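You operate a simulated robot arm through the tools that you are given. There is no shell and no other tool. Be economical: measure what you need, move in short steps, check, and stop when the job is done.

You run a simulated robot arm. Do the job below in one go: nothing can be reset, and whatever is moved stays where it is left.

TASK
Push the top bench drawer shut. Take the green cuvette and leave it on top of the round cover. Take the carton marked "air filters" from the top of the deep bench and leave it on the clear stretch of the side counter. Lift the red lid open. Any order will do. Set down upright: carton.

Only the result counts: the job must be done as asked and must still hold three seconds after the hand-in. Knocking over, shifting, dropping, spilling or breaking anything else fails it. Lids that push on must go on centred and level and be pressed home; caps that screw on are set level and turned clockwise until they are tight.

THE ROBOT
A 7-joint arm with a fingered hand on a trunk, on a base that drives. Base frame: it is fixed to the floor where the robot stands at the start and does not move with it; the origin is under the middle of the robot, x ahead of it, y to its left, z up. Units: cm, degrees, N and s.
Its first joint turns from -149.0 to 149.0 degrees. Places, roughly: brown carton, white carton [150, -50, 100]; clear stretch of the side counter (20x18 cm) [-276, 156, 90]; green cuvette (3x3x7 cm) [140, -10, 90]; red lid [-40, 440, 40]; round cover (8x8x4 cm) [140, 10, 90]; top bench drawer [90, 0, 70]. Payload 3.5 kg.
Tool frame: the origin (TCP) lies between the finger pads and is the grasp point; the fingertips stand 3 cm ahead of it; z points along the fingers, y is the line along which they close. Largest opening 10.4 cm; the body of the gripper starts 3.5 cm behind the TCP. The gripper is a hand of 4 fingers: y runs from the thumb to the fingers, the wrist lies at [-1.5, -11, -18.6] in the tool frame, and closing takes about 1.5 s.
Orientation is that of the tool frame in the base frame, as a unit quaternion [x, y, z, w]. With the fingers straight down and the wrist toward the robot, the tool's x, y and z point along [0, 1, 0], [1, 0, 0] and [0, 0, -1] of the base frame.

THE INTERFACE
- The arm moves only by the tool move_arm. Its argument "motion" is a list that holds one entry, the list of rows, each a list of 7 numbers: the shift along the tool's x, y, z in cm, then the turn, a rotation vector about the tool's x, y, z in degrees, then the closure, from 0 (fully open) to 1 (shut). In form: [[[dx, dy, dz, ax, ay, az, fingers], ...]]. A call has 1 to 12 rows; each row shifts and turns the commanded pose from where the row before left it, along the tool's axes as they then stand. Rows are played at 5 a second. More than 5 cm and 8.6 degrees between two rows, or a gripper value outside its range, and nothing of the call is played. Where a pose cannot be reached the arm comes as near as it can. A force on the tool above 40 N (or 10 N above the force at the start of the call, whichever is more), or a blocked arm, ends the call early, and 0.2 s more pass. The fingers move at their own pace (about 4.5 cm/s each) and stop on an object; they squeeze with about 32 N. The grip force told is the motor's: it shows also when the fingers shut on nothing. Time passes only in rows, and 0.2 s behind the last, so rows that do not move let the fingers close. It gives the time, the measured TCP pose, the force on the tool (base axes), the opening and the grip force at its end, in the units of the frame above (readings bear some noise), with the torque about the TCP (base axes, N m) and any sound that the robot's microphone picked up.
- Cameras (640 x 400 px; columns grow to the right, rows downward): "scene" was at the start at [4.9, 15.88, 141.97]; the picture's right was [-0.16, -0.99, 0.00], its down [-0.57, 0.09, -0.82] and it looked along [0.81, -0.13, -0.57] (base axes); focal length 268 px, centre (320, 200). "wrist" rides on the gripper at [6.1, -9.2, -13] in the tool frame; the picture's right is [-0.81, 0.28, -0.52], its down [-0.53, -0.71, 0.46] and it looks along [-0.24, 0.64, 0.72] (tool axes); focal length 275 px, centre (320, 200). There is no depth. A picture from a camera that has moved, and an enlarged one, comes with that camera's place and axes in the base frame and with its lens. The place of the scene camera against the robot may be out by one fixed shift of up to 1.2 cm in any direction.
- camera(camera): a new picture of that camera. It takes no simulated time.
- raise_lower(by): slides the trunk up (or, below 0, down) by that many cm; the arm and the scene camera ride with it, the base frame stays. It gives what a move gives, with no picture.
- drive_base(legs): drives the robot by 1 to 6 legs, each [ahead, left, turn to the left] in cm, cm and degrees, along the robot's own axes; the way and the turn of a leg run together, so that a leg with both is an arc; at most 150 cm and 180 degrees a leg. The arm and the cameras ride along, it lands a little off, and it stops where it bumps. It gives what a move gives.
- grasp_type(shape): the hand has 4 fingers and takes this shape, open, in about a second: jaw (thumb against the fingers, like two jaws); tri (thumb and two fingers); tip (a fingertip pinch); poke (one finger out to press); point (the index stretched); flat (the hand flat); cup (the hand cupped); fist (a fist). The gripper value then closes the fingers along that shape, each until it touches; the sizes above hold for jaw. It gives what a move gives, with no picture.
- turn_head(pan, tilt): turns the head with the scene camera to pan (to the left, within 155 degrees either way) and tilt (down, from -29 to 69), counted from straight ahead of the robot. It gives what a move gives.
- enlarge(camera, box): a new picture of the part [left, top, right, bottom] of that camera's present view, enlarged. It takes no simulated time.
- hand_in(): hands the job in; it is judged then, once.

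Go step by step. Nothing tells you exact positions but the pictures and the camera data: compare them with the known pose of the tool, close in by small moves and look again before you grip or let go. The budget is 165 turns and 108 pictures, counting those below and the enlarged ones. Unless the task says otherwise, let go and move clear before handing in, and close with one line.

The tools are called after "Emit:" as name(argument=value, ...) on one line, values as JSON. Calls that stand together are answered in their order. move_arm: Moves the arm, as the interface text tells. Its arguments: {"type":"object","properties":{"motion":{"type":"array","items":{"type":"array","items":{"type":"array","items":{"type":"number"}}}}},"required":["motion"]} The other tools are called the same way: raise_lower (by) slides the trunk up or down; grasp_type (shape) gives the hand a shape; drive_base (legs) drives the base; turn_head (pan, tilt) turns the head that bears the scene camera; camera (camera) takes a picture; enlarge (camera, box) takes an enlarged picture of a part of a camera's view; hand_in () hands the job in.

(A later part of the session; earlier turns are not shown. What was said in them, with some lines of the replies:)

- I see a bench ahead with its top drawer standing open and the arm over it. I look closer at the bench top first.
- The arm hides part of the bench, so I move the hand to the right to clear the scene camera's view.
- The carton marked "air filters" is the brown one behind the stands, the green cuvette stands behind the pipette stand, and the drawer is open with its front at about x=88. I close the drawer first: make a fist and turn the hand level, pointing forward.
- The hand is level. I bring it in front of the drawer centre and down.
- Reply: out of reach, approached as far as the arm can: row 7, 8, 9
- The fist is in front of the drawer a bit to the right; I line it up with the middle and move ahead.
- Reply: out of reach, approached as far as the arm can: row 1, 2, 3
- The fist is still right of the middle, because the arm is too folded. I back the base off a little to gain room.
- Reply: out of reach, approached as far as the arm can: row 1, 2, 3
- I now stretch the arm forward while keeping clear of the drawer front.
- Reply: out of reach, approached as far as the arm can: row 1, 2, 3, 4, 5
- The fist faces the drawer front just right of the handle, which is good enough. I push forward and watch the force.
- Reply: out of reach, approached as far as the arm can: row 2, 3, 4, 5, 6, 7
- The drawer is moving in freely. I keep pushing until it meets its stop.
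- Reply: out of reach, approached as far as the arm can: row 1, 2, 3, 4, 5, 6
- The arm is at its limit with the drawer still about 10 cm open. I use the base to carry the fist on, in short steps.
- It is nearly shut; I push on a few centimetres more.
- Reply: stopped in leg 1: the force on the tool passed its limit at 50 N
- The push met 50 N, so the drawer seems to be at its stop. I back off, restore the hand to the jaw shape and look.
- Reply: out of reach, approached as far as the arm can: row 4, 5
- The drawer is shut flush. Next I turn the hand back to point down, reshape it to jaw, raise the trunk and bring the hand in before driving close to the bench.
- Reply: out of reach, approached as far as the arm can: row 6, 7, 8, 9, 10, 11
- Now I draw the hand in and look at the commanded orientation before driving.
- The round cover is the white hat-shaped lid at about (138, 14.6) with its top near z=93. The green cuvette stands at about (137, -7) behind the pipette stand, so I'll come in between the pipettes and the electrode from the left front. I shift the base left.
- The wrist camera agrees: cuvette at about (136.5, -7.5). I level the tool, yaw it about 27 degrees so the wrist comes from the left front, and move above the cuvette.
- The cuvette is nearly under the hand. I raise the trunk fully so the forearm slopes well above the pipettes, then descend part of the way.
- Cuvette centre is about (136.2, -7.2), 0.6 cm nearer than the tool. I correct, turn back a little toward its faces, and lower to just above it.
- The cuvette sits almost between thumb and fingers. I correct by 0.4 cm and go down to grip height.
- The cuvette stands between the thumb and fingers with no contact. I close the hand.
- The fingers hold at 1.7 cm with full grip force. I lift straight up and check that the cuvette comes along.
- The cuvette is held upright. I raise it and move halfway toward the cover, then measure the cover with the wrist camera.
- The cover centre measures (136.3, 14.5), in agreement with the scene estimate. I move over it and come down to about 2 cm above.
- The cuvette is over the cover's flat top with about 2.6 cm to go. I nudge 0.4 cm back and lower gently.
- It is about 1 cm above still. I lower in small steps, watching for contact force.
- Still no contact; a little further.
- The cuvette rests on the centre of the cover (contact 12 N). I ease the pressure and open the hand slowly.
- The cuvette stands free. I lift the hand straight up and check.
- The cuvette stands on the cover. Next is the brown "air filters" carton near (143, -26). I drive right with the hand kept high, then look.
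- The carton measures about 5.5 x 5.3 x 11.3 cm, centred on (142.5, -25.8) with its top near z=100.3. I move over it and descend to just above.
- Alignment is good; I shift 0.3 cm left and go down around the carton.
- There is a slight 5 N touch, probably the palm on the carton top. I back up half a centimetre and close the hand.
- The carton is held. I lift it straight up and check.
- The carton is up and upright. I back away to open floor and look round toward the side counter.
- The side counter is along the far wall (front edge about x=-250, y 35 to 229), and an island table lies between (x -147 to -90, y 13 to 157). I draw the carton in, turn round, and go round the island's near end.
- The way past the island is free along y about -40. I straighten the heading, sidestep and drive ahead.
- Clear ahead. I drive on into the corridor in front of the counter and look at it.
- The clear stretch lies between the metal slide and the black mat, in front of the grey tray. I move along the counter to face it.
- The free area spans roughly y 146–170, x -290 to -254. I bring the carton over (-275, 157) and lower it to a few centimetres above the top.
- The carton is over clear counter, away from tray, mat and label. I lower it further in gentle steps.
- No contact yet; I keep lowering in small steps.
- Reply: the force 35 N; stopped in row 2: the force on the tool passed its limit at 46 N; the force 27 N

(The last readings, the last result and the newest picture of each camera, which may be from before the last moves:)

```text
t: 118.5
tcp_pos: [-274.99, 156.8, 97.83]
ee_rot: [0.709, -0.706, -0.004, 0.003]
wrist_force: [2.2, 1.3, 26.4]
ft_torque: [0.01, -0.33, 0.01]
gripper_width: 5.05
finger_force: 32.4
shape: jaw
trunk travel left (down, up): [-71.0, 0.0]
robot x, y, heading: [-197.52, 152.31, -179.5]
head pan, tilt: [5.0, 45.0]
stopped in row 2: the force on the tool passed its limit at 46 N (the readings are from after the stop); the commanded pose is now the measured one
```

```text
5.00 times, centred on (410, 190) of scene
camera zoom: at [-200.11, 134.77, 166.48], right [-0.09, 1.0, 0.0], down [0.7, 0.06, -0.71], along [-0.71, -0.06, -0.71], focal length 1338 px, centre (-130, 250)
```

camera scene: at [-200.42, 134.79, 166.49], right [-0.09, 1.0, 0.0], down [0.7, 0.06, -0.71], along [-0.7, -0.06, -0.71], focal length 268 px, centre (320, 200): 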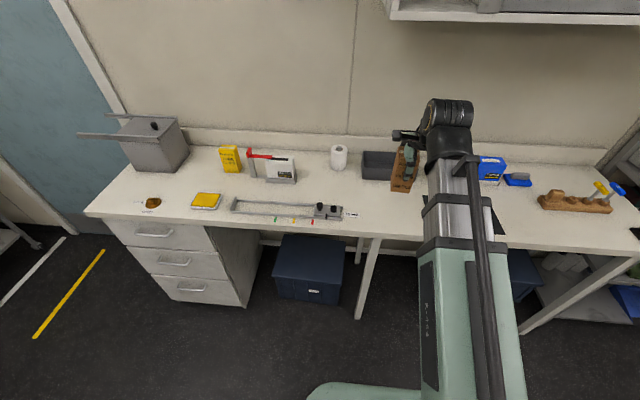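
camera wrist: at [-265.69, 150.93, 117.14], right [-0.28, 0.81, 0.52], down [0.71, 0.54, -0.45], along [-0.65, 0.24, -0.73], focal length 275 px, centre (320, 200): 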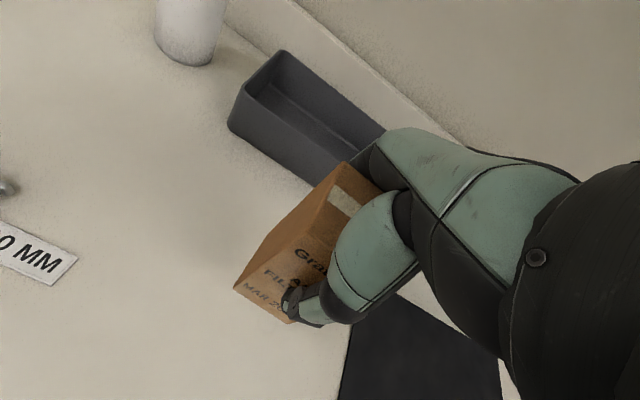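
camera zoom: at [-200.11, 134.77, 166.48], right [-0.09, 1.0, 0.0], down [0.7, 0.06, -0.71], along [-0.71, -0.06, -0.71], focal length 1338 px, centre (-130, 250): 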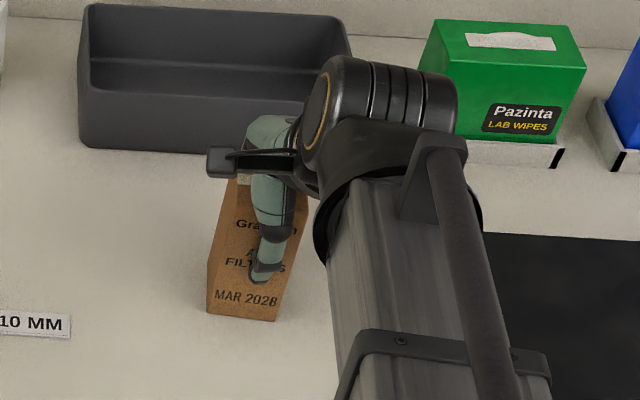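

It's firmly on the counter. I relieve the pressure, then release slowly.

Emit:
move_arm(motion=[[[0, 0, -0.15, 0, 0, 0, 1], [0, 0, 0, 0, 0, 0, 1]]])

Emit:
move_arm(motion=[[[0, 0, 0, 0, 0, 0, 0.6], [0, 0, 0, 0, 0, 0, 0.5], [0, 0, 0, 0, 0, 0, 0.4], [0, 0, 0, 0, 0, 0, 0.2], [0, 0, 0, 0, 0, 0, 0], [0, 0, 0, 0, 0, 0, 0], [0, 0, 0, 0, 0, 0, 0], [0, 0, 0, 0, 0, 0, 0]]])

Emit:
camera(camera="wrist")

```text
t: 119.1
tcp_pos: [-275.11, 156.8, 97.73]
ee_rot: [0.708, -0.706, -0.002, 0.002]
wrist_force: [2.4, 2.5, 26.4]
ft_torque: [0.06, -0.24, -0.03]
gripper_width: 5.03
finger_force: 32.0
shape: jaw
trunk travel left (down, up): [-71.0, 0.0]
robot x, y, heading: [-197.74, 152.18, -179.7]
head pan, tilt: [5.0, 45.0]
```

```text
t: 120.9
tcp_pos: [-275.21, 156.87, 97.58]
ee_rot: [0.708, -0.706, -0.001, 0.0]
wrist_force: [0.9, -0.1, -1.1]
ft_torque: [0.02, 0.03, -0.01]
gripper_width: 10.39
finger_force: 0.1
shape: jaw
trunk travel left (down, up): [-71.0, 0.0]
robot x, y, heading: [-197.93, 152.15, -179.5]
head pan, tilt: [5.0, 45.0]
```

```text
41 pictures are left
camera wrist: at [-265.83, 150.73, 110.61], right [-0.28, 0.81, 0.52], down [0.71, 0.54, -0.46], along [-0.65, 0.24, -0.72], focal length 275 px, centre (320, 200)
```

wrist: 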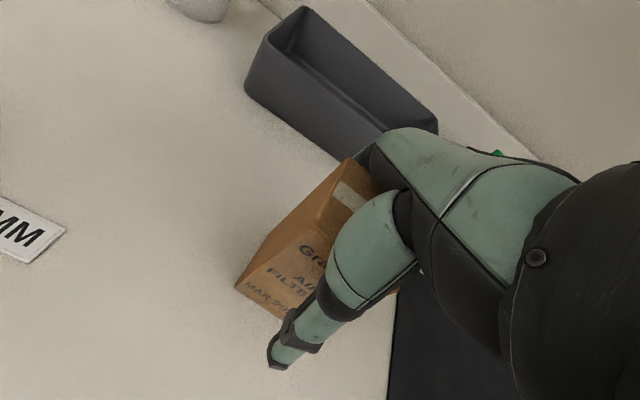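

The carton stands free and upright. I lift the hand straight up, draw it in and check.

Emit:
move_arm(motion=[[[0, 0, -2, 0, 0, 0, 0], [0, 0, -4, 0, 0, 0, 0], [0, 0, -4, 0, 0, 0, 0], [0, 0, -5, 0, 0, 0, 0], [0, 0, -5, 0, 0, 0, 0], [0, 0, -5, 0, 0, 0, 0], [0, -5, 0, 0, 0, 0, 0], [0, -5, 0, 0, 0, 0, 0], [0, -5, 0, 0, 0, 0, 0], [0, 0, 0, 0, 0, 0, 0]]])

Emit:
camera(camera="scene")

Emit:
turn_head(pan=-110, tilt=25)

Emit:
camera(camera="scene")

```text
t: 123.1
tcp_pos: [-260.1, 156.65, 122.22]
ee_rot: [0.709, -0.706, -0.001, 0.001]
wrist_force: [-1.1, -0.2, 0.6]
ft_torque: [-0.01, 0.0, 0.02]
gripper_width: 10.41
finger_force: 0.1
shape: jaw
trunk travel left (down, up): [-71.0, 0.0]
robot x, y, heading: [-198.02, 152.25, -179.7]
head pan, tilt: [5.0, 45.0]
```

```text
40 pictures are left
camera scene: at [-200.46, 134.79, 166.49], right [-0.09, 1.0, 0.0], down [0.7, 0.06, -0.71], along [-0.7, -0.06, -0.71], focal length 268 px, centre (320, 200)
```

scene: 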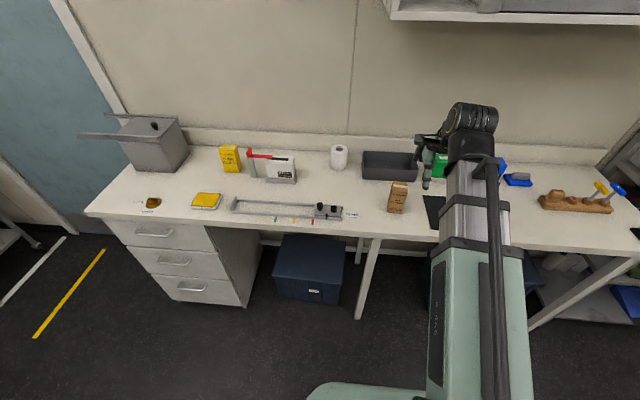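

```text
t: 125.0
tcp_pos: [-260.17, 156.64, 122.24]
ee_rot: [0.709, -0.706, 0.0, 0.001]
wrist_force: [-0.3, 0.6, 0.4]
ft_torque: [0.0, 0.01, 0.01]
gripper_width: 10.4
finger_force: 0.0
shape: jaw
trunk travel left (down, up): [-71.0, 0.0]
robot x, y, heading: [-197.51, 151.94, -179.6]
head pan, tilt: [-110.0, 25.0]
```

```text
39 pictures are left
camera scene: at [-189.21, 144.2, 169.55], right [0.94, -0.34, 0.0], down [-0.14, -0.4, -0.91], along [0.31, 0.85, -0.42], focal length 268 px, centre (320, 200)
```

scene: 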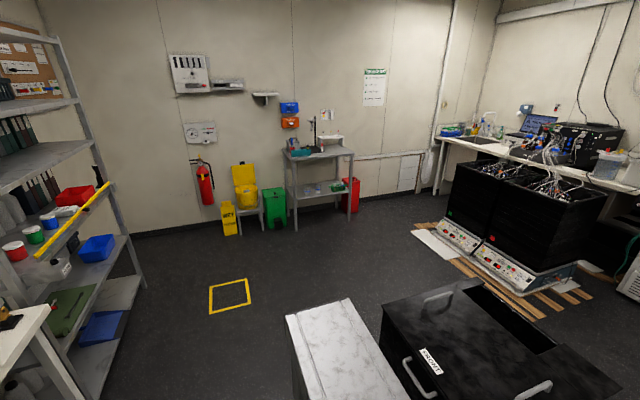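

The carton stands upright on the clear stretch. The red lid seems to belong to the red bin by the far wall, so I zoom in on it.

Emit:
enlarge(camera="scene", box=[310, 160, 400, 230])

```text
5.71 times, centred on (355, 195) of scene
camera zoom: at [-189.21, 144.2, 169.55], right [0.94, -0.34, 0.0], down [-0.14, -0.4, -0.91], along [0.31, 0.85, -0.42], focal length 1530 px, centre (120, 229)
```

zoom: 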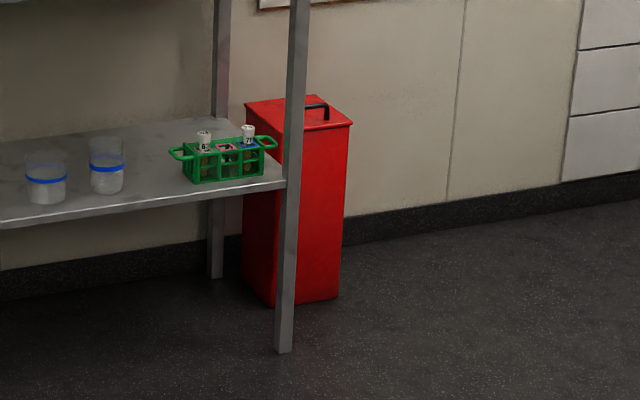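

The bin with the red lid is near (-37, 443), its top at about z=45, with a black bail handle and hinges presumably at the wall. I turn to face +y and drive round to it in steps.

Emit:
turn_head(pan=-20, tilt=30)

Emit:
drive_base(legs=[[0, 0, -90.4], [130, 0, 0]])

Emit:
camera(camera="scene")

```text
t: 126.7
tcp_pos: [-260.2, 156.57, 122.13]
ee_rot: [0.708, -0.706, 0.0, 0.001]
wrist_force: [0.4, -0.9, -0.7]
ft_torque: [0.03, -0.04, 0.0]
gripper_width: 10.37
finger_force: 0.0
shape: jaw
trunk travel left (down, up): [-71.0, 0.0]
robot x, y, heading: [-197.45, 152.37, -179.6]
head pan, tilt: [-20.0, 30.0]
```

```text
t: 137.1
tcp_pos: [-188.32, 344.74, 122.17]
ee_rot: [0.014, 1.0, 0.001, -0.001]
wrist_force: [-0.3, -0.2, -0.3]
ft_torque: [-0.04, 0.0, 0.03]
gripper_width: 10.41
finger_force: 0.1
shape: jaw
trunk travel left (down, up): [-71.0, 0.0]
robot x, y, heading: [-194.98, 282.67, 88.4]
head pan, tilt: [-20.0, 30.0]
```

```text
37 pictures are left
camera scene: at [-207.85, 287.15, 168.75], right [0.93, -0.37, 0.0], down [-0.18, -0.47, -0.87], along [0.32, 0.81, -0.5], focal length 268 px, centre (320, 200)
```

scene: 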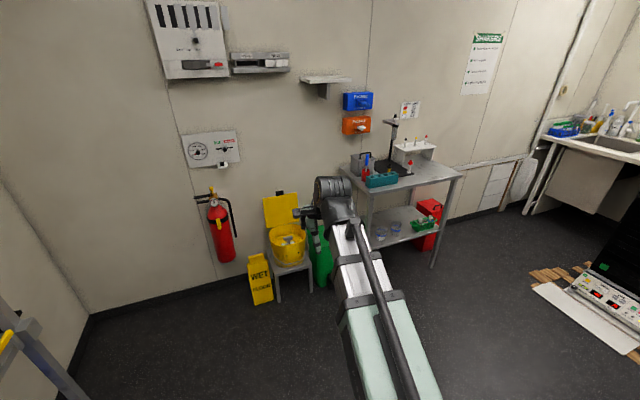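

The path to the right is clear (planks begin at x about 9). I sidestep to stand in front of the bin.

Emit:
drive_base(legs=[[0, 0, 1.6], [0, -80, 0], [0, -74, 0]])

Emit:
turn_head(pan=0, tilt=35)

Emit:
camera(camera="scene")

```text
t: 145.3
tcp_pos: [-35.43, 343.06, 122.31]
ee_rot: [0.006, 1.0, 0.001, -0.001]
wrist_force: [-0.5, 0.4, 0.4]
ft_torque: [0.0, 0.02, -0.01]
gripper_width: 10.39
finger_force: 0.2
shape: jaw
trunk travel left (down, up): [-71.0, 0.0]
robot x, y, heading: [-40.86, 280.81, 89.3]
head pan, tilt: [-20.0, 30.0]
```

```text
t: 146.2
tcp_pos: [-35.47, 343.12, 122.16]
ee_rot: [0.006, 1.0, 0.002, 0.001]
wrist_force: [-0.9, 0.2, 0.3]
ft_torque: [0.01, 0.03, 0.01]
gripper_width: 10.4
finger_force: 0.1
shape: jaw
trunk travel left (down, up): [-71.0, 0.0]
robot x, y, heading: [-40.6, 281.08, 89.6]
head pan, tilt: [0.0, 35.0]
```

```text
36 pictures are left
camera scene: at [-57.0, 285.56, 167.97], right [1.0, -0.01, 0.0], down [-0.01, -0.57, -0.82], along [0.01, 0.82, -0.57], focal length 268 px, centre (320, 200)
```

scene: 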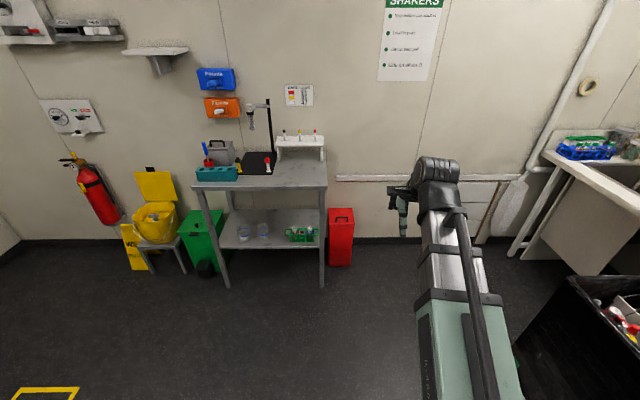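

Emit:
enlarge(camera="scene", box=[310, 195, 370, 275])

```text
5.00 times, centred on (340, 235) of scene
camera zoom: at [-57.0, 285.56, 167.97], right [1.0, -0.01, 0.0], down [-0.01, -0.57, -0.82], along [0.01, 0.82, -0.57], focal length 1338 px, centre (220, 25)
```

zoom: 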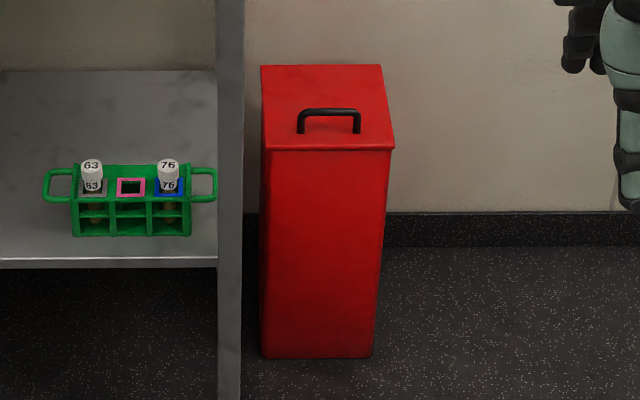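

The lid's bail handle runs along x, from about -44.5 to -35.5 at y about 435, z about 47; the hinge is at the back by the wall. I lower the trunk and drive up, keeping the hand above the handle height.

Emit:
raise_lower(by=-58)

Emit:
drive_base(legs=[[0, 0, 0.5], [76, 0, 0]])

Emit:
turn_head(pan=-10, tilt=40)

Emit:
camera(camera="scene")

Emit:
camera(camera="wrist")

```text
refused: -58 is not a number from -40 to 40
```

```text
t: 150.7
tcp_pos: [-37.29, 420.51, 122.18]
ee_rot: [-0.007, 1.0, 0.001, 0.0]
wrist_force: [0.3, -0.3, 0.6]
ft_torque: [-0.01, 0.0, 0.02]
gripper_width: 10.4
finger_force: 0.0
shape: jaw
trunk travel left (down, up): [-71.0, 0.0]
robot x, y, heading: [-40.89, 357.77, 90.6]
head pan, tilt: [0.0, 35.0]
```

```text
t: 151.4
tcp_pos: [-37.42, 420.54, 122.24]
ee_rot: [-0.006, 1.0, 0.001, -0.001]
wrist_force: [0.5, 0.2, -0.1]
ft_torque: [0.02, 0.01, 0.0]
gripper_width: 10.38
finger_force: 0.0
shape: jaw
trunk travel left (down, up): [-71.0, 0.0]
robot x, y, heading: [-41.25, 358.05, 90.7]
head pan, tilt: [-10.0, 40.0]
```

```text
34 pictures are left
camera scene: at [-56.09, 361.93, 167.22], right [0.99, -0.16, 0.0], down [-0.1, -0.63, -0.77], along [0.12, 0.76, -0.64], focal length 268 px, centre (320, 200)
```

scene: 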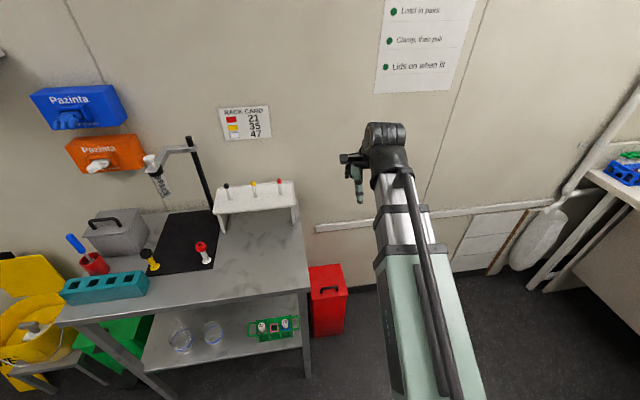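

```text
33 pictures are left
camera wrist: at [-43.22, 411.2, 135.31], right [0.81, 0.28, 0.52], down [0.54, -0.7, -0.46], along [0.23, 0.65, -0.72], focal length 275 px, centre (320, 200)
```

wrist: 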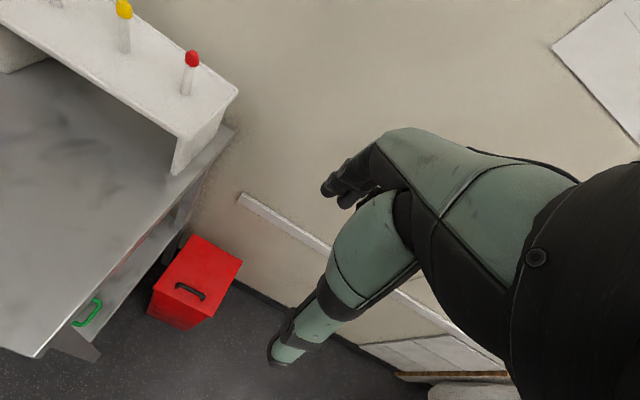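

The hand is in front of and left-clear of the metal stand. I lower the trunk in two steps.

Emit:
raise_lower(by=-40)

Emit:
raise_lower(by=-19)

Emit:
camera(camera="wrist")

Emit:
camera(camera="scene")

```text
t: 155.2
tcp_pos: [-37.39, 420.5, 82.28]
ee_rot: [-0.007, 1.0, 0.001, 0.0]
wrist_force: [0.1, -0.1, -0.1]
ft_torque: [0.01, -0.01, 0.0]
gripper_width: 10.39
finger_force: 0.1
shape: jaw
trunk travel left (down, up): [-31.0, 40.0]
robot x, y, heading: [-41.0, 357.65, 91.1]
head pan, tilt: [-10.0, 40.0]
```

```text
t: 157.3
tcp_pos: [-37.42, 420.5, 63.19]
ee_rot: [-0.007, 1.0, 0.001, 0.0]
wrist_force: [1.2, 0.0, -0.1]
ft_torque: [-0.04, 0.02, 0.0]
gripper_width: 10.38
finger_force: 0.0
shape: jaw
trunk travel left (down, up): [-12.0, 59.0]
robot x, y, heading: [-41.31, 357.85, 91.0]
head pan, tilt: [-10.0, 40.0]
```

```text
32 pictures are left
camera wrist: at [-43.22, 411.2, 76.32], right [0.81, 0.28, 0.52], down [0.54, -0.7, -0.46], along [0.23, 0.65, -0.72], focal length 275 px, centre (320, 200)
```

wrist: 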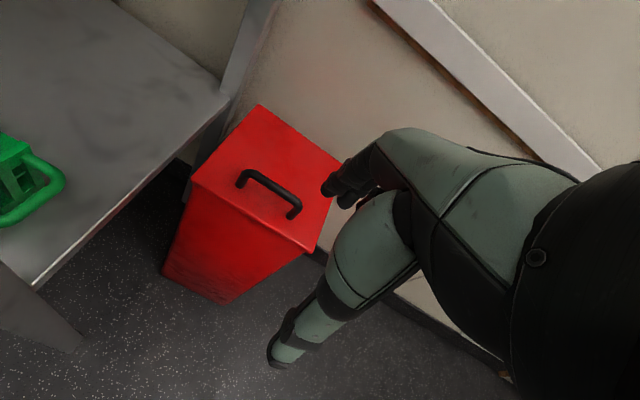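

```text
31 pictures are left
camera scene: at [-56.08, 361.92, 108.22], right [0.99, -0.16, 0.0], down [-0.1, -0.63, -0.77], along [0.12, 0.76, -0.64], focal length 268 px, centre (320, 200)
```

scene: 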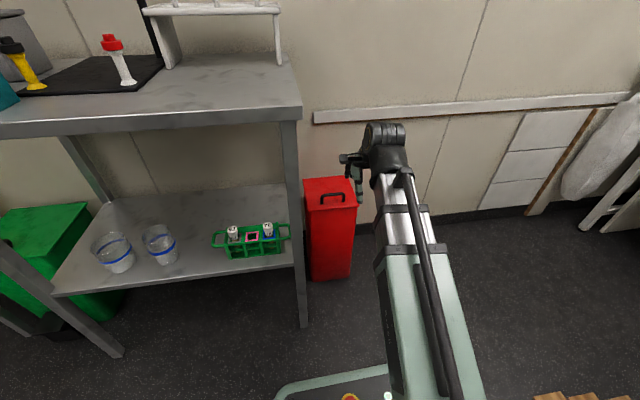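

The bar is at y≈434.1, z≈47, x from -45 to -36. I move over it and go down to z≈54 to check.

Emit:
move_arm(motion=[[[0.5, 3.4, 0, 0, 0, 0, 0], [0.5, 3.4, 0, 0, 0, 0, 0], [0.5, 3.4, 0, 0, 0, 0, 0], [0.5, 3.4, 0, 0, 0, 0, 0], [0, 0, 4.5, 0, 0, 0, 0], [0, 0, 4.5, 0, 0, 0, 0], [0, 0, 0, 0, 0, 0, 0]]])

Emit:
camera(camera="wrist")

Emit:
enlarge(camera="scene", box=[270, 110, 430, 290])

```text
t: 158.9
tcp_pos: [-39.58, 433.89, 54.31]
ee_rot: [-0.007, 1.0, 0.002, -0.002]
wrist_force: [0.2, -0.4, -0.3]
ft_torque: [-0.02, 0.02, 0.01]
gripper_width: 10.41
finger_force: 0.2
shape: jaw
trunk travel left (down, up): [-12.0, 59.0]
robot x, y, heading: [-41.16, 357.64, 90.6]
head pan, tilt: [-10.0, 40.0]
```

```text
30 pictures are left
camera wrist: at [-45.48, 424.65, 67.38], right [0.81, 0.28, 0.52], down [0.54, -0.7, -0.46], along [0.23, 0.65, -0.72], focal length 275 px, centre (320, 200)
```

wrist: 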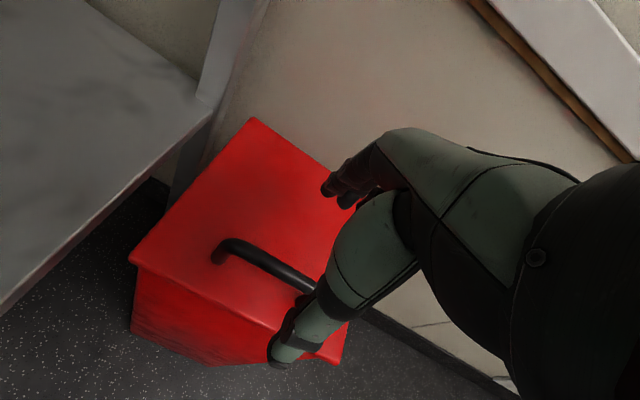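

```text
2.22 times, centred on (350, 200) of scene
camera zoom: at [-56.08, 361.92, 108.22], right [0.99, -0.16, 0.0], down [-0.1, -0.63, -0.77], along [0.12, 0.76, -0.64], focal length 595 px, centre (253, 200)
```

zoom: 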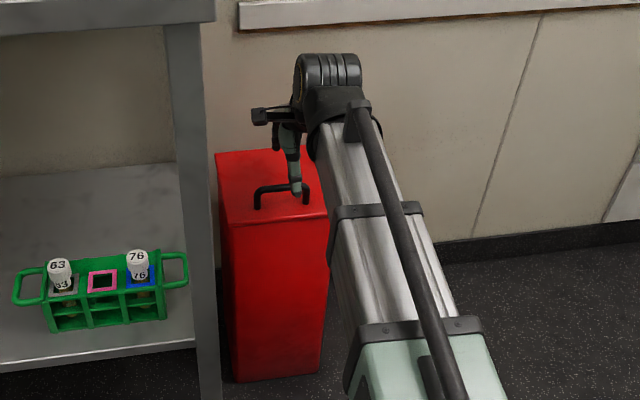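

The bar lies between thumb and fingers. I shift 0.8 cm left to centre on it and lower to z≈47.6.

Emit:
move_arm(motion=[[[0.8, 0.2, 2, 0, 0, 0, 0], [0, 0, 2, 0, 0, 0, 0], [0, 0, 1.5, 0, 0, 0, 0], [0, 0, 1.1, 0, 0, 0, 0], [0, 0, 0, 0, 0, 0, 0]]])

Emit:
camera(camera="wrist")

```text
t: 160.1
tcp_pos: [-40.48, 434.41, 47.98]
ee_rot: [-0.007, 1.0, 0.004, 0.0]
wrist_force: [1.0, -2.7, 21.9]
ft_torque: [1.21, -0.23, -0.09]
gripper_width: 10.23
finger_force: 0.0
shape: jaw
trunk travel left (down, up): [-12.0, 59.0]
robot x, y, heading: [-41.2, 357.66, 90.8]
head pan, tilt: [-10.0, 40.0]
```

```text
28 pictures are left
camera wrist: at [-46.28, 425.01, 61.01], right [0.81, 0.28, 0.52], down [0.54, -0.7, -0.46], along [0.23, 0.65, -0.72], focal length 275 px, centre (320, 200)
```

wrist: 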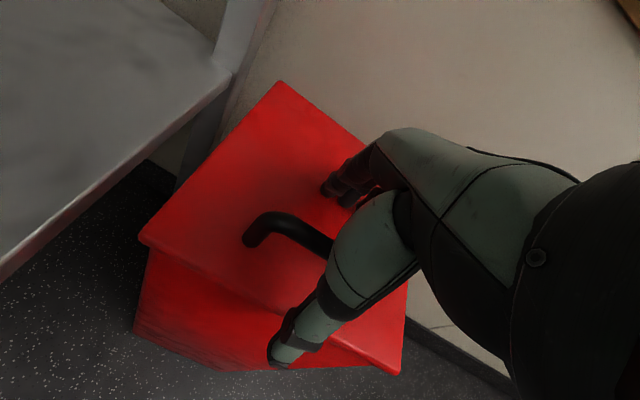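

The fingers touch the lid (22 N). I raise about 0.9 cm and close on the bar.

Emit:
move_arm(motion=[[[0, 0, -0.9, 0, 0, 0, 0], [0, 0, 0, 0, 0, 0, 0.4], [0, 0, 0, 0, 0, 0, 0.7], [0, 0, 0, 0, 0, 0, 1], [0, 0, 0, 0, 0, 0, 1], [0, 0, 0, 0, 0, 0, 1], [0, 0, 0, 0, 0, 0, 1], [0, 0, 0, 0, 0, 0, 1]]])

Emit:
camera(camera="wrist")

```text
t: 161.9
tcp_pos: [-40.47, 434.3, 48.66]
ee_rot: [-0.007, 1.0, 0.001, 0.0]
wrist_force: [-1.8, -8.4, 0.9]
ft_torque: [-0.04, -0.01, -0.02]
gripper_width: 0.0
finger_force: 24.9
shape: jaw
trunk travel left (down, up): [-12.0, 59.0]
robot x, y, heading: [-41.37, 358.26, 90.7]
head pan, tilt: [-10.0, 40.0]
```

```text
27 pictures are left
camera wrist: at [-46.26, 424.97, 61.74], right [0.81, 0.29, 0.52], down [0.54, -0.71, -0.46], along [0.23, 0.65, -0.72], focal length 275 px, centre (320, 200)
```

wrist: 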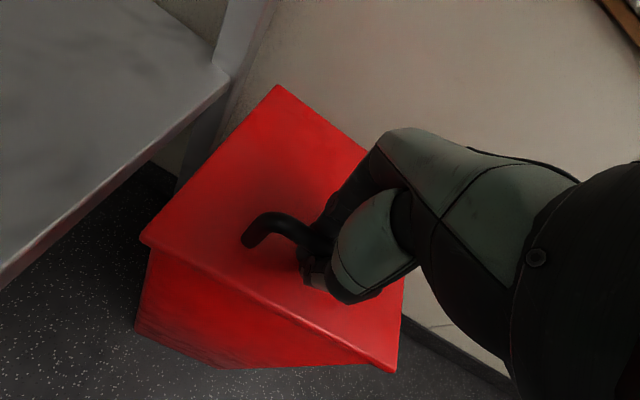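

The hand has closed round the bar. I lift slowly along the lid's arc and watch.

Emit:
move_arm(motion=[[[0, 0.35, -1.45, 0, 0, 0, 1], [0, 0.45, -1.45, 0, 0, 0, 1], [0, 0.65, -1.35, 0, 0, 0, 1], [0, 0, 0, 0, 0, 0, 1]]])

Emit:
camera(camera="wrist")

Emit:
enlarge(camera="scene", box=[270, 110, 430, 290])

```text
t: 162.9
tcp_pos: [-40.23, 435.78, 52.81]
ee_rot: [-0.007, 1.0, 0.002, 0.0]
wrist_force: [-1.7, 0.1, 0.1]
ft_torque: [0.03, -0.03, -0.05]
gripper_width: 0.0
finger_force: 31.8
shape: jaw
trunk travel left (down, up): [-12.0, 59.0]
robot x, y, heading: [-41.42, 357.77, 90.8]
head pan, tilt: [-10.0, 40.0]
```

```text
26 pictures are left
camera wrist: at [-46.11, 426.46, 65.89], right [0.81, 0.28, 0.52], down [0.54, -0.7, -0.46], along [0.23, 0.65, -0.72], focal length 275 px, centre (320, 200)
```

wrist: 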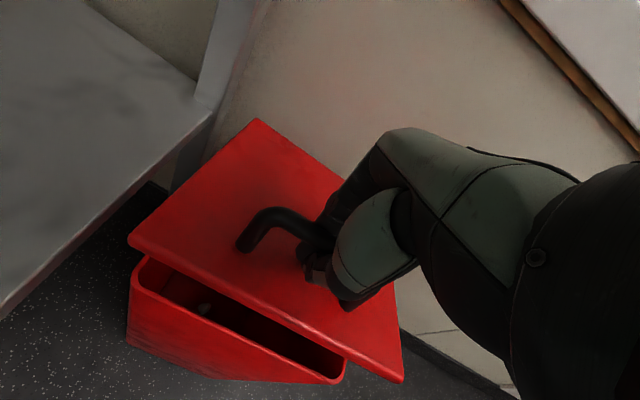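

```text
2.22 times, centred on (350, 200) of scene
camera zoom: at [-56.09, 361.93, 108.21], right [0.99, -0.16, 0.0], down [-0.1, -0.63, -0.77], along [0.12, 0.76, -0.64], focal length 595 px, centre (253, 200)
```

zoom: 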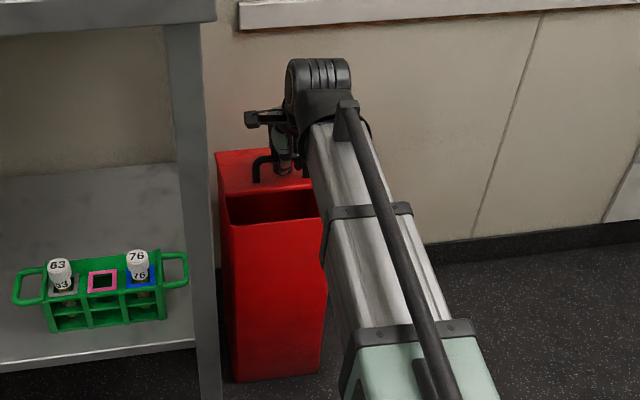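

The lid follows. I continue along the arc to about 50 degrees, tilting the hand along with the lid.

Emit:
move_arm(motion=[[[0, 0.7, -1.33, 4, 0, 0, 1], [0, 0.78, -1.28, 4, 0, 0, 1], [0, 0.69, -1.33, 4, 0, 0, 1], [0, 0.84, -1.22, 4, 0, 0, 1], [0, 0.76, -1.28, 4, 0, 0, 1], [0, 0.89, -1.21, 4, 0, 0, 1], [0, 0.8, -1.27, 4, 0, 0, 1], [0, 0, 0, 0, 0, 0, 1]]])

Emit:
camera(camera="wrist")

Emit:
enlarge(camera="scene", box=[270, 110, 430, 290])

```text
t: 164.7
tcp_pos: [-40.38, 442.84, 59.95]
ee_rot: [-0.006, 0.97, -0.242, 0.001]
wrist_force: [3.4, 7.3, -17.2]
ft_torque: [-0.01, -0.13, -0.09]
gripper_width: 0.0
finger_force: 31.6
shape: jaw
trunk travel left (down, up): [-12.0, 59.0]
robot x, y, heading: [-41.4, 358.19, 90.9]
head pan, tilt: [-10.0, 40.0]
```

```text
24 pictures are left
camera wrist: at [-46.27, 440.81, 75.9], right [0.8, 0.5, 0.33], down [0.54, -0.84, -0.07], along [0.24, 0.23, -0.94], focal length 275 px, centre (320, 200)
```

wrist: 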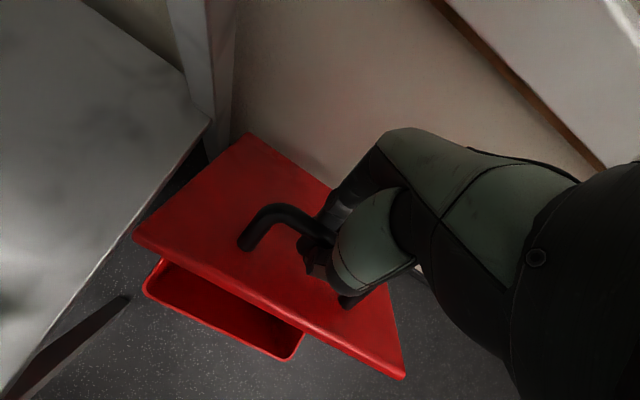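

```text
2.22 times, centred on (350, 200) of scene
camera zoom: at [-56.07, 362.1, 108.2], right [0.99, -0.16, 0.0], down [-0.1, -0.64, -0.76], along [0.12, 0.76, -0.64], focal length 595 px, centre (253, 200)
```

zoom: 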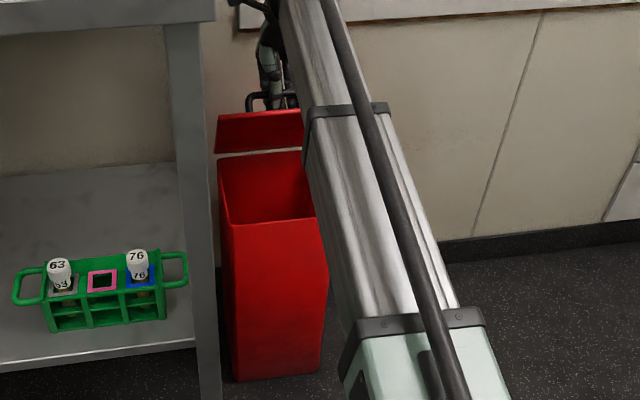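

The lid is at about 50 degrees and follows well. I carry it on to about 70 degrees.

Emit:
move_arm(motion=[[[0, 0.98, -0.9, 0, 0, 0, 1], [0, 0.98, -0.9, 0, 0, 0, 1], [0, 1.12, -0.9, 0, 0, 0, 1], [0, 1.12, -0.9, 0, 0, 0, 1], [0, 0, 0, 0, 0, 0, 1]]])

Emit:
camera(camera="wrist")

Emit:
enlarge(camera="scene", box=[270, 80, 430, 260])

```text
t: 165.9
tcp_pos: [-40.37, 448.13, 61.46]
ee_rot: [-0.007, 0.971, -0.241, 0.001]
wrist_force: [4.5, -0.1, -9.4]
ft_torque: [-0.03, -0.07, -0.01]
gripper_width: 0.03
finger_force: 32.0
shape: jaw
trunk travel left (down, up): [-12.0, 59.0]
robot x, y, heading: [-41.26, 358.04, 90.4]
head pan, tilt: [-10.0, 40.0]
```

```text
22 pictures are left
camera wrist: at [-46.35, 446.08, 77.21], right [0.8, 0.5, 0.33], down [0.54, -0.84, -0.07], along [0.24, 0.23, -0.94], focal length 275 px, centre (320, 200)
```

wrist: 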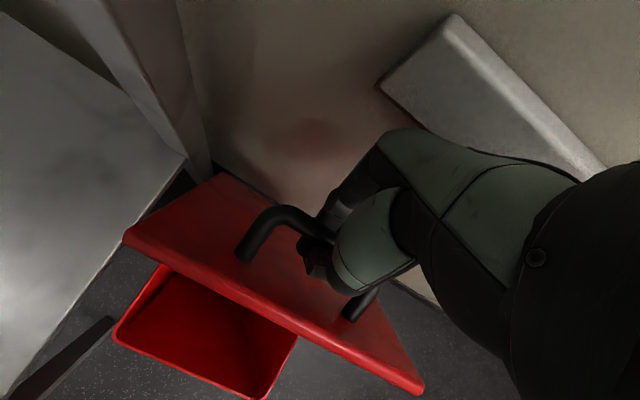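

```text
2.22 times, centred on (350, 170) of scene
camera zoom: at [-56.06, 362.0, 108.21], right [0.99, -0.16, 0.0], down [-0.1, -0.64, -0.77], along [0.12, 0.76, -0.64], focal length 595 px, centre (253, 267)
```

zoom: 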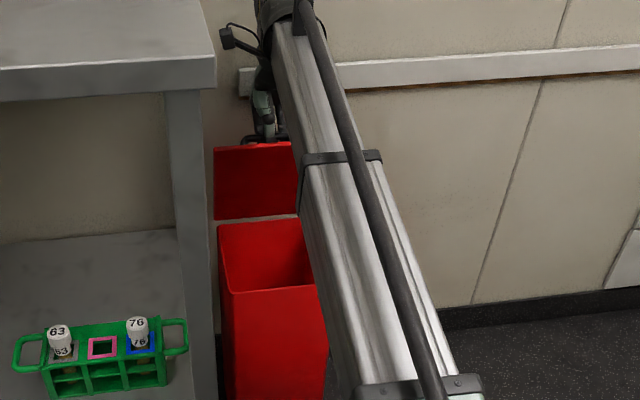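

The lid is at about 70 degrees. I take it a little further while easing the hand's tilt to keep the wrist off the wall rail.

Emit:
move_arm(motion=[[[0, 1.15, -0.8, -4, 0, 0, 1], [0, 1.3, -0.6, -4, 0, 0, 1], [0, 0, 0, -4, 0, 0, 1], [0, 0, 0, 0, 0, 0, 1]]])

Emit:
camera(camera="wrist")

```text
t: 166.9
tcp_pos: [-40.56, 450.95, 61.63]
ee_rot: [-0.007, 0.99, -0.14, 0.001]
wrist_force: [6.9, -26.0, -24.0]
ft_torque: [0.6, 0.0, -0.32]
gripper_width: 0.0
finger_force: 31.9
shape: jaw
trunk travel left (down, up): [-12.0, 59.0]
robot x, y, heading: [-41.23, 357.74, 90.7]
head pan, tilt: [-10.0, 40.0]
```

```text
20 pictures are left
camera wrist: at [-46.46, 445.66, 76.69], right [0.81, 0.42, 0.42], down [0.54, -0.8, -0.24], along [0.24, 0.42, -0.87], focal length 275 px, centre (320, 200)
```

wrist: 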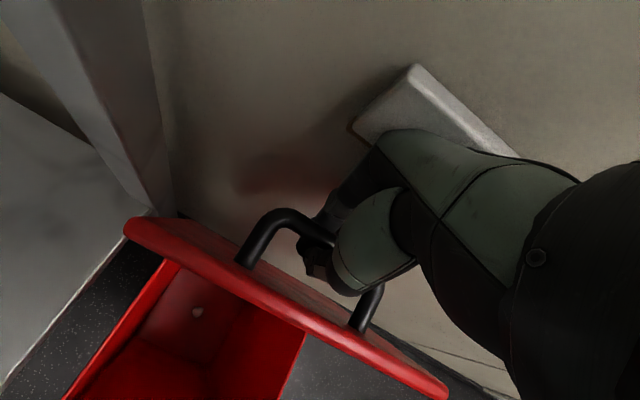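

The lid is near 80 degrees and the hand is close to the wall. I loosen the grip slightly and see whether the lid stays.

Emit:
move_arm(motion=[[[0, -0.4, 0.2, 0, 0, 0, 1], [0, 0, 0, 0, 0, 0, 0.85], [0, 0, 0, 0, 0, 0, 0.75], [0, 0, 0, 0, 0, 0, 0.75], [0, 0, 0, 0, 0, 0, 0.75]]])

Emit:
camera(camera="wrist")

```text
t: 168.1
tcp_pos: [-40.72, 450.61, 61.68]
ee_rot: [-0.007, 0.99, -0.138, 0.001]
wrist_force: [0.4, -0.7, -0.7]
ft_torque: [0.0, 0.03, -0.01]
gripper_width: 2.59
finger_force: 0.0
shape: jaw
trunk travel left (down, up): [-12.0, 59.0]
robot x, y, heading: [-41.21, 358.15, 90.8]
head pan, tilt: [-10.0, 40.0]
```

```text
19 pictures are left
camera wrist: at [-46.53, 445.25, 76.77], right [0.81, 0.42, 0.42], down [0.54, -0.8, -0.24], along [0.24, 0.43, -0.87], focal length 275 px, centre (320, 200)
```

wrist: 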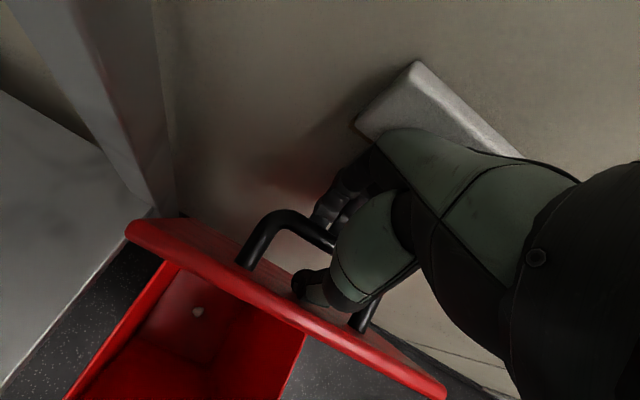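

The force is nil and the lid seems to stay. I withdraw the fingers upward a little and look again.

Emit:
move_arm(motion=[[[0, 0, -1.5, 0, 0, 0, 0.75], [0, 0, -1.5, 0, 0, 0, 0.75], [0, 0, -1.5, 0, 0, 0, 0.75], [0, 0, 0, 0, 0, 0, 0.75]]])

Emit:
camera(camera="wrist")

```text
t: 168.8
tcp_pos: [-40.58, 450.77, 64.6]
ee_rot: [-0.006, 0.99, -0.144, 0.0]
wrist_force: [-0.4, -5.9, 1.8]
ft_torque: [0.26, -0.06, -0.01]
gripper_width: 2.57
finger_force: 0.0
shape: jaw
trunk travel left (down, up): [-12.0, 59.0]
robot x, y, heading: [-41.09, 357.75, 90.7]
head pan, tilt: [-10.0, 40.0]
stopped in row 3: the force on the tool passed its limit at 48 N (the readings are from after the stop); the commanded pose is now the measured one
```

```text
18 pictures are left
camera wrist: at [-46.48, 445.7, 79.77], right [0.81, 0.42, 0.42], down [0.54, -0.81, -0.23], along [0.24, 0.42, -0.88], focal length 275 px, centre (320, 200)
```

wrist: 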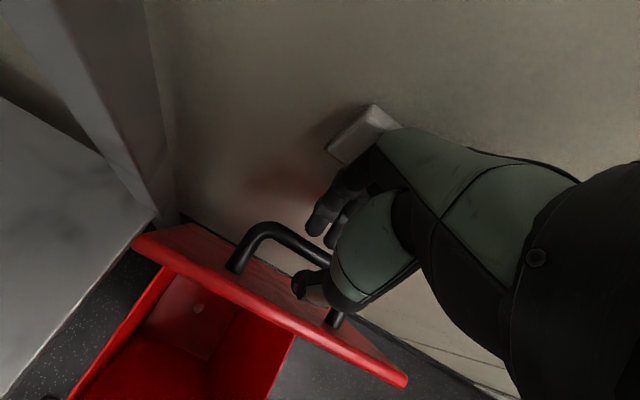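

The lid holds; the knuckles met the wall rail on the way up. I tip the hand back upright to free the knuckles, then rise.

Emit:
move_arm(motion=[[[0, 0, 0, -4, 0, 0, 0.75], [0, 0, 0, -4, 0, 0, 0.75], [0, 0, 0, -4, 0, 0, 0.75], [0, 0, 0, -4, 0, 0, 0.75], [0, 0, 0, 0, 0, 0, 0.75]]])

Emit:
camera(camera="wrist")

```text
t: 169.9
tcp_pos: [-40.56, 451.14, 64.55]
ee_rot: [-0.008, 1.0, -0.003, 0.0]
wrist_force: [1.2, -1.6, 0.3]
ft_torque: [0.08, 0.0, 0.02]
gripper_width: 2.53
finger_force: 0.1
shape: jaw
trunk travel left (down, up): [-12.0, 59.0]
robot x, y, heading: [-41.71, 358.25, 90.7]
head pan, tilt: [-10.0, 40.0]
```

```text
17 pictures are left
camera wrist: at [-46.42, 441.86, 77.75], right [0.81, 0.29, 0.51], down [0.54, -0.71, -0.45], along [0.23, 0.64, -0.73], focal length 275 px, centre (320, 200)
```

wrist: 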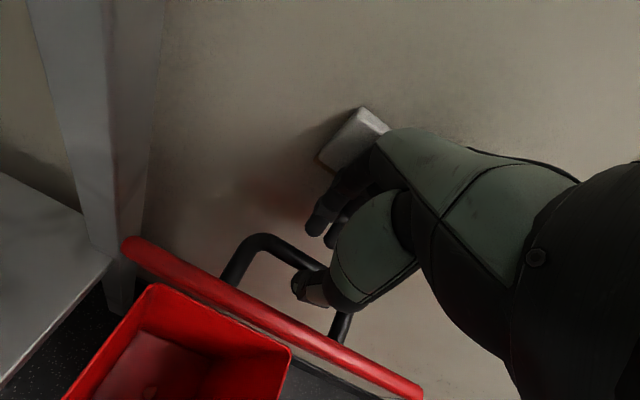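

The fingertips are just above the bar now. I close them to slim the hand, then rise carefully.

Emit:
move_arm(motion=[[[0, 0, 0, 0, 0, 0, 1], [0, 0, 0, 0, 0, 0, 1], [0, -0.2, -0.7, 0, 0, 0, 1], [0, -0.2, -0.7, 0, 0, 0, 1], [0, -0.3, -0.7, 0, 0, 0, 1], [0, 0, 0, 0, 0, 0, 1]]])

Emit:
camera(camera="wrist")

```text
t: 171.3
tcp_pos: [-40.6, 450.3, 66.68]
ee_rot: [-0.008, 1.0, -0.004, 0.0]
wrist_force: [0.8, -0.4, -0.5]
ft_torque: [0.04, 0.01, -0.01]
gripper_width: 0.16
finger_force: 31.9
shape: jaw
trunk travel left (down, up): [-12.0, 59.0]
robot x, y, heading: [-41.11, 358.08, 90.4]
head pan, tilt: [-10.0, 40.0]
```

```text
16 pictures are left
camera wrist: at [-46.42, 441.15, 79.88], right [0.81, 0.29, 0.51], down [0.54, -0.71, -0.45], along [0.23, 0.64, -0.73], focal length 275 px, centre (320, 200)
```

wrist: 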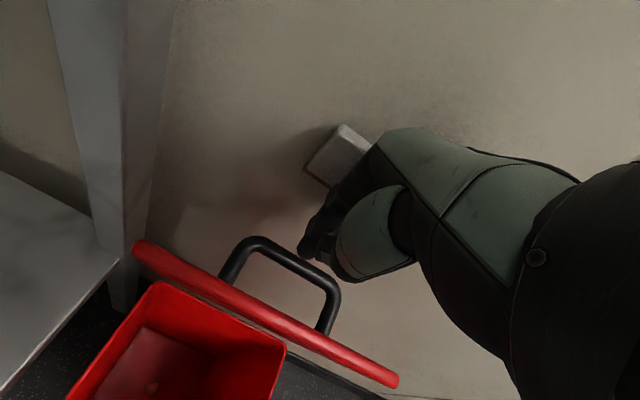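

The hand is free and the lid stands by itself. I rise, move back over the lid's edge and look at the lid.

Emit:
move_arm(motion=[[[0, -0.3, -1, 0, 0, 0, 1], [0, -0.5, -1.5, 0, 0, 0, 1], [0, -1.5, -1.5, 0, 0, 0, 1], [0, -4, 0, 0, 0, 0, 1], [0, -4, 0, 0, 0, 0, 1], [0, -4, 0, 0, 0, 0, 1], [0, -4, 0, 0, 0, 0, 1], [0, 0, 0, 0, 0, 0, 1]]])

Emit:
camera(camera="wrist")

Emit:
enlarge(camera="scene", box=[270, 80, 430, 260])

```text
t: 173.2
tcp_pos: [-40.15, 432.19, 70.72]
ee_rot: [-0.007, 1.0, -0.004, -0.001]
wrist_force: [0.5, 0.0, 0.4]
ft_torque: [-0.01, -0.03, -0.02]
gripper_width: 0.14
finger_force: 32.1
shape: jaw
trunk travel left (down, up): [-12.0, 59.0]
robot x, y, heading: [-41.11, 357.95, 90.7]
head pan, tilt: [-10.0, 40.0]
```

```text
15 pictures are left
camera wrist: at [-46.01, 423.05, 83.9], right [0.81, 0.29, 0.51], down [0.54, -0.71, -0.45], along [0.23, 0.64, -0.73], focal length 275 px, centre (320, 200)
```

wrist: 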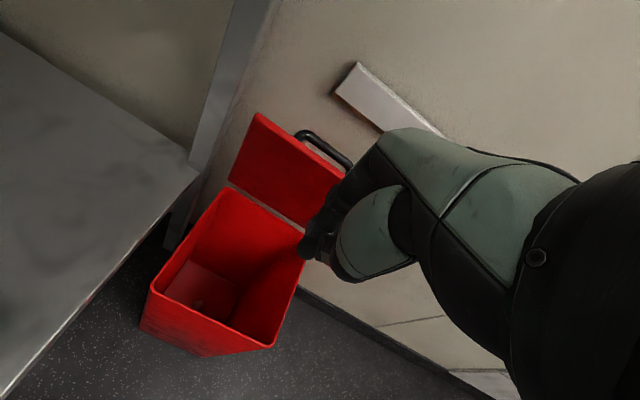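

```text
2.22 times, centred on (350, 170) of scene
camera zoom: at [-56.08, 361.88, 108.22], right [0.99, -0.16, 0.0], down [-0.1, -0.63, -0.77], along [0.12, 0.76, -0.64], focal length 595 px, centre (253, 267)
```

zoom: 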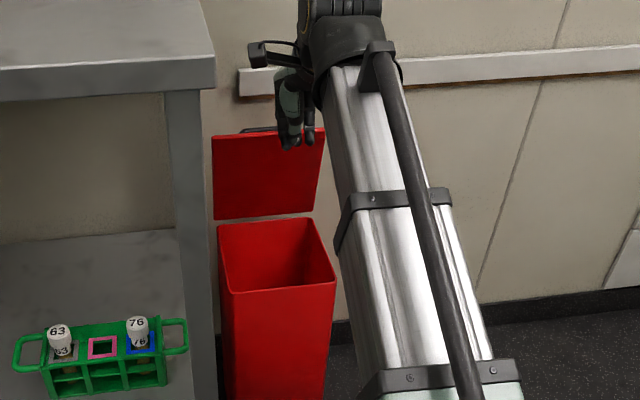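

The lid stands open by itself. I nudge it further back gently with the closed hand so it rests fully open.

Emit:
move_arm(motion=[[[0, 0, 4, 0, 0, 0, 1], [0, 0, 4, 0, 0, 0, 1], [0, 0, 2, 0, 0, 0, 1], [0, 4, 0, 0, 0, 0, 1], [0, 4, 0, 0, 0, 0, 1], [0, 3, 0, 0, 0, 0, 1], [0, 1.5, 0, 0, 0, 0, 1], [0, 0, 0, 0, 0, 0, 1]]])

Emit:
move_arm(motion=[[[0, 1, 0, 0, 0, 0, 1], [0, 1, 0, 0, 0, 0, 1], [0, 1, 0, 0, 0, 0, 1], [0, 0, 0, 0, 0, 0, 1]]])

Emit:
camera(camera="wrist")

```text
t: 174.9
tcp_pos: [-40.53, 444.35, 60.66]
ee_rot: [-0.007, 1.0, -0.004, 0.001]
wrist_force: [0.5, -0.4, -1.2]
ft_torque: [-0.04, 0.03, 0.0]
gripper_width: 0.13
finger_force: 31.9
shape: jaw
trunk travel left (down, up): [-12.0, 59.0]
robot x, y, heading: [-40.91, 357.68, 90.8]
head pan, tilt: [-10.0, 40.0]
```

```text
t: 175.9
tcp_pos: [-40.47, 447.07, 60.75]
ee_rot: [-0.007, 1.0, -0.005, -0.002]
wrist_force: [-2.1, -39.3, 0.5]
ft_torque: [0.44, -0.03, -0.33]
gripper_width: 0.0
finger_force: 32.2
shape: jaw
trunk travel left (down, up): [-12.0, 59.0]
robot x, y, heading: [-41.22, 357.87, 90.7]
head pan, tilt: [-10.0, 40.0]
```

```text
13 pictures are left
camera wrist: at [-46.36, 437.94, 73.96], right [0.81, 0.29, 0.51], down [0.54, -0.71, -0.45], along [0.23, 0.64, -0.73], focal length 275 px, centre (320, 200)
```

wrist: 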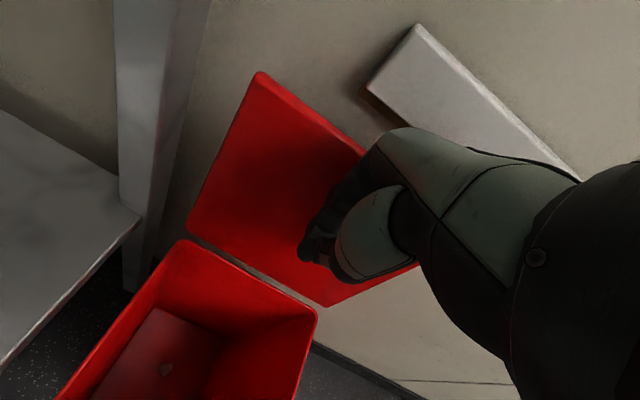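

The lid is at its end stop. I back the hand off and check that it stays and nothing else moved.

Emit:
move_arm(motion=[[[0, -2, 0, 0, 0, 0, 1], [0, -4, 0, 0, 0, 0, 1], [0, -4, -2, 0, 0, 0, 1], [0, -4, -3, 0, 0, 0, 1], [0, 0, -4, 0, 0, 0, 1], [0, -4, 0, 0, 0, 0, 1], [0, -4, 0, 0, 0, 0, 1], [0, -4, 0, 0, 0, 0, 0.5], [0, 0, 0, 0, 0, 0, 0]]])

Emit:
drive_base(legs=[[-40, 0, 0]])

Emit:
camera(camera="scene")

```text
t: 177.9
tcp_pos: [-39.97, 421.57, 69.83]
ee_rot: [-0.007, 1.0, -0.004, -0.001]
wrist_force: [-0.4, -0.1, -0.2]
ft_torque: [0.0, 0.05, 0.04]
gripper_width: 4.48
finger_force: 0.0
shape: jaw
trunk travel left (down, up): [-12.0, 59.0]
robot x, y, heading: [-40.94, 357.73, 91.0]
head pan, tilt: [-10.0, 40.0]
```

```text
t: 180.4
tcp_pos: [-38.85, 381.43, 69.9]
ee_rot: [-0.001, 1.0, -0.004, 0.0]
wrist_force: [0.5, -0.1, -0.5]
ft_torque: [-0.04, 0.0, 0.02]
gripper_width: 10.32
finger_force: 0.0
shape: jaw
trunk travel left (down, up): [-12.0, 59.0]
robot x, y, heading: [-40.73, 317.84, 90.2]
head pan, tilt: [-10.0, 40.0]
```

```text
12 pictures are left
camera scene: at [-55.73, 321.92, 108.22], right [0.98, -0.17, 0.0], down [-0.11, -0.63, -0.77], along [0.13, 0.75, -0.64], focal length 268 px, centre (320, 200)
```

scene: 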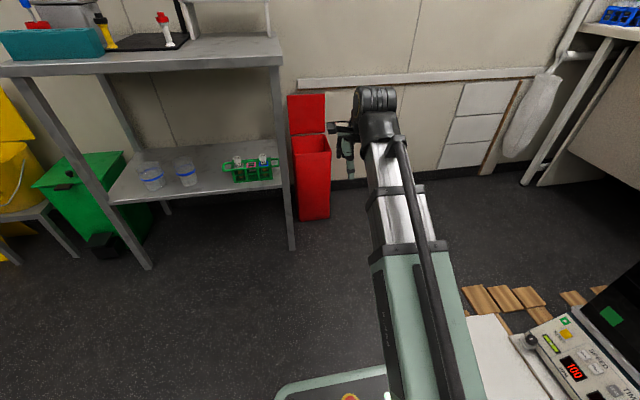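

The red lid stands open, and the drawer, cuvette and carton were each checked after I placed them. The hand is clear of everything, so I hand in.

Emit:
hand_in()

```text
The job is handed in.
```

All four jobs are done: the top bench drawer is shut, the green cuvette stands on the round cover, the "air filters" carton is upright on the clear stretch of the side counter, and the red lid is open.
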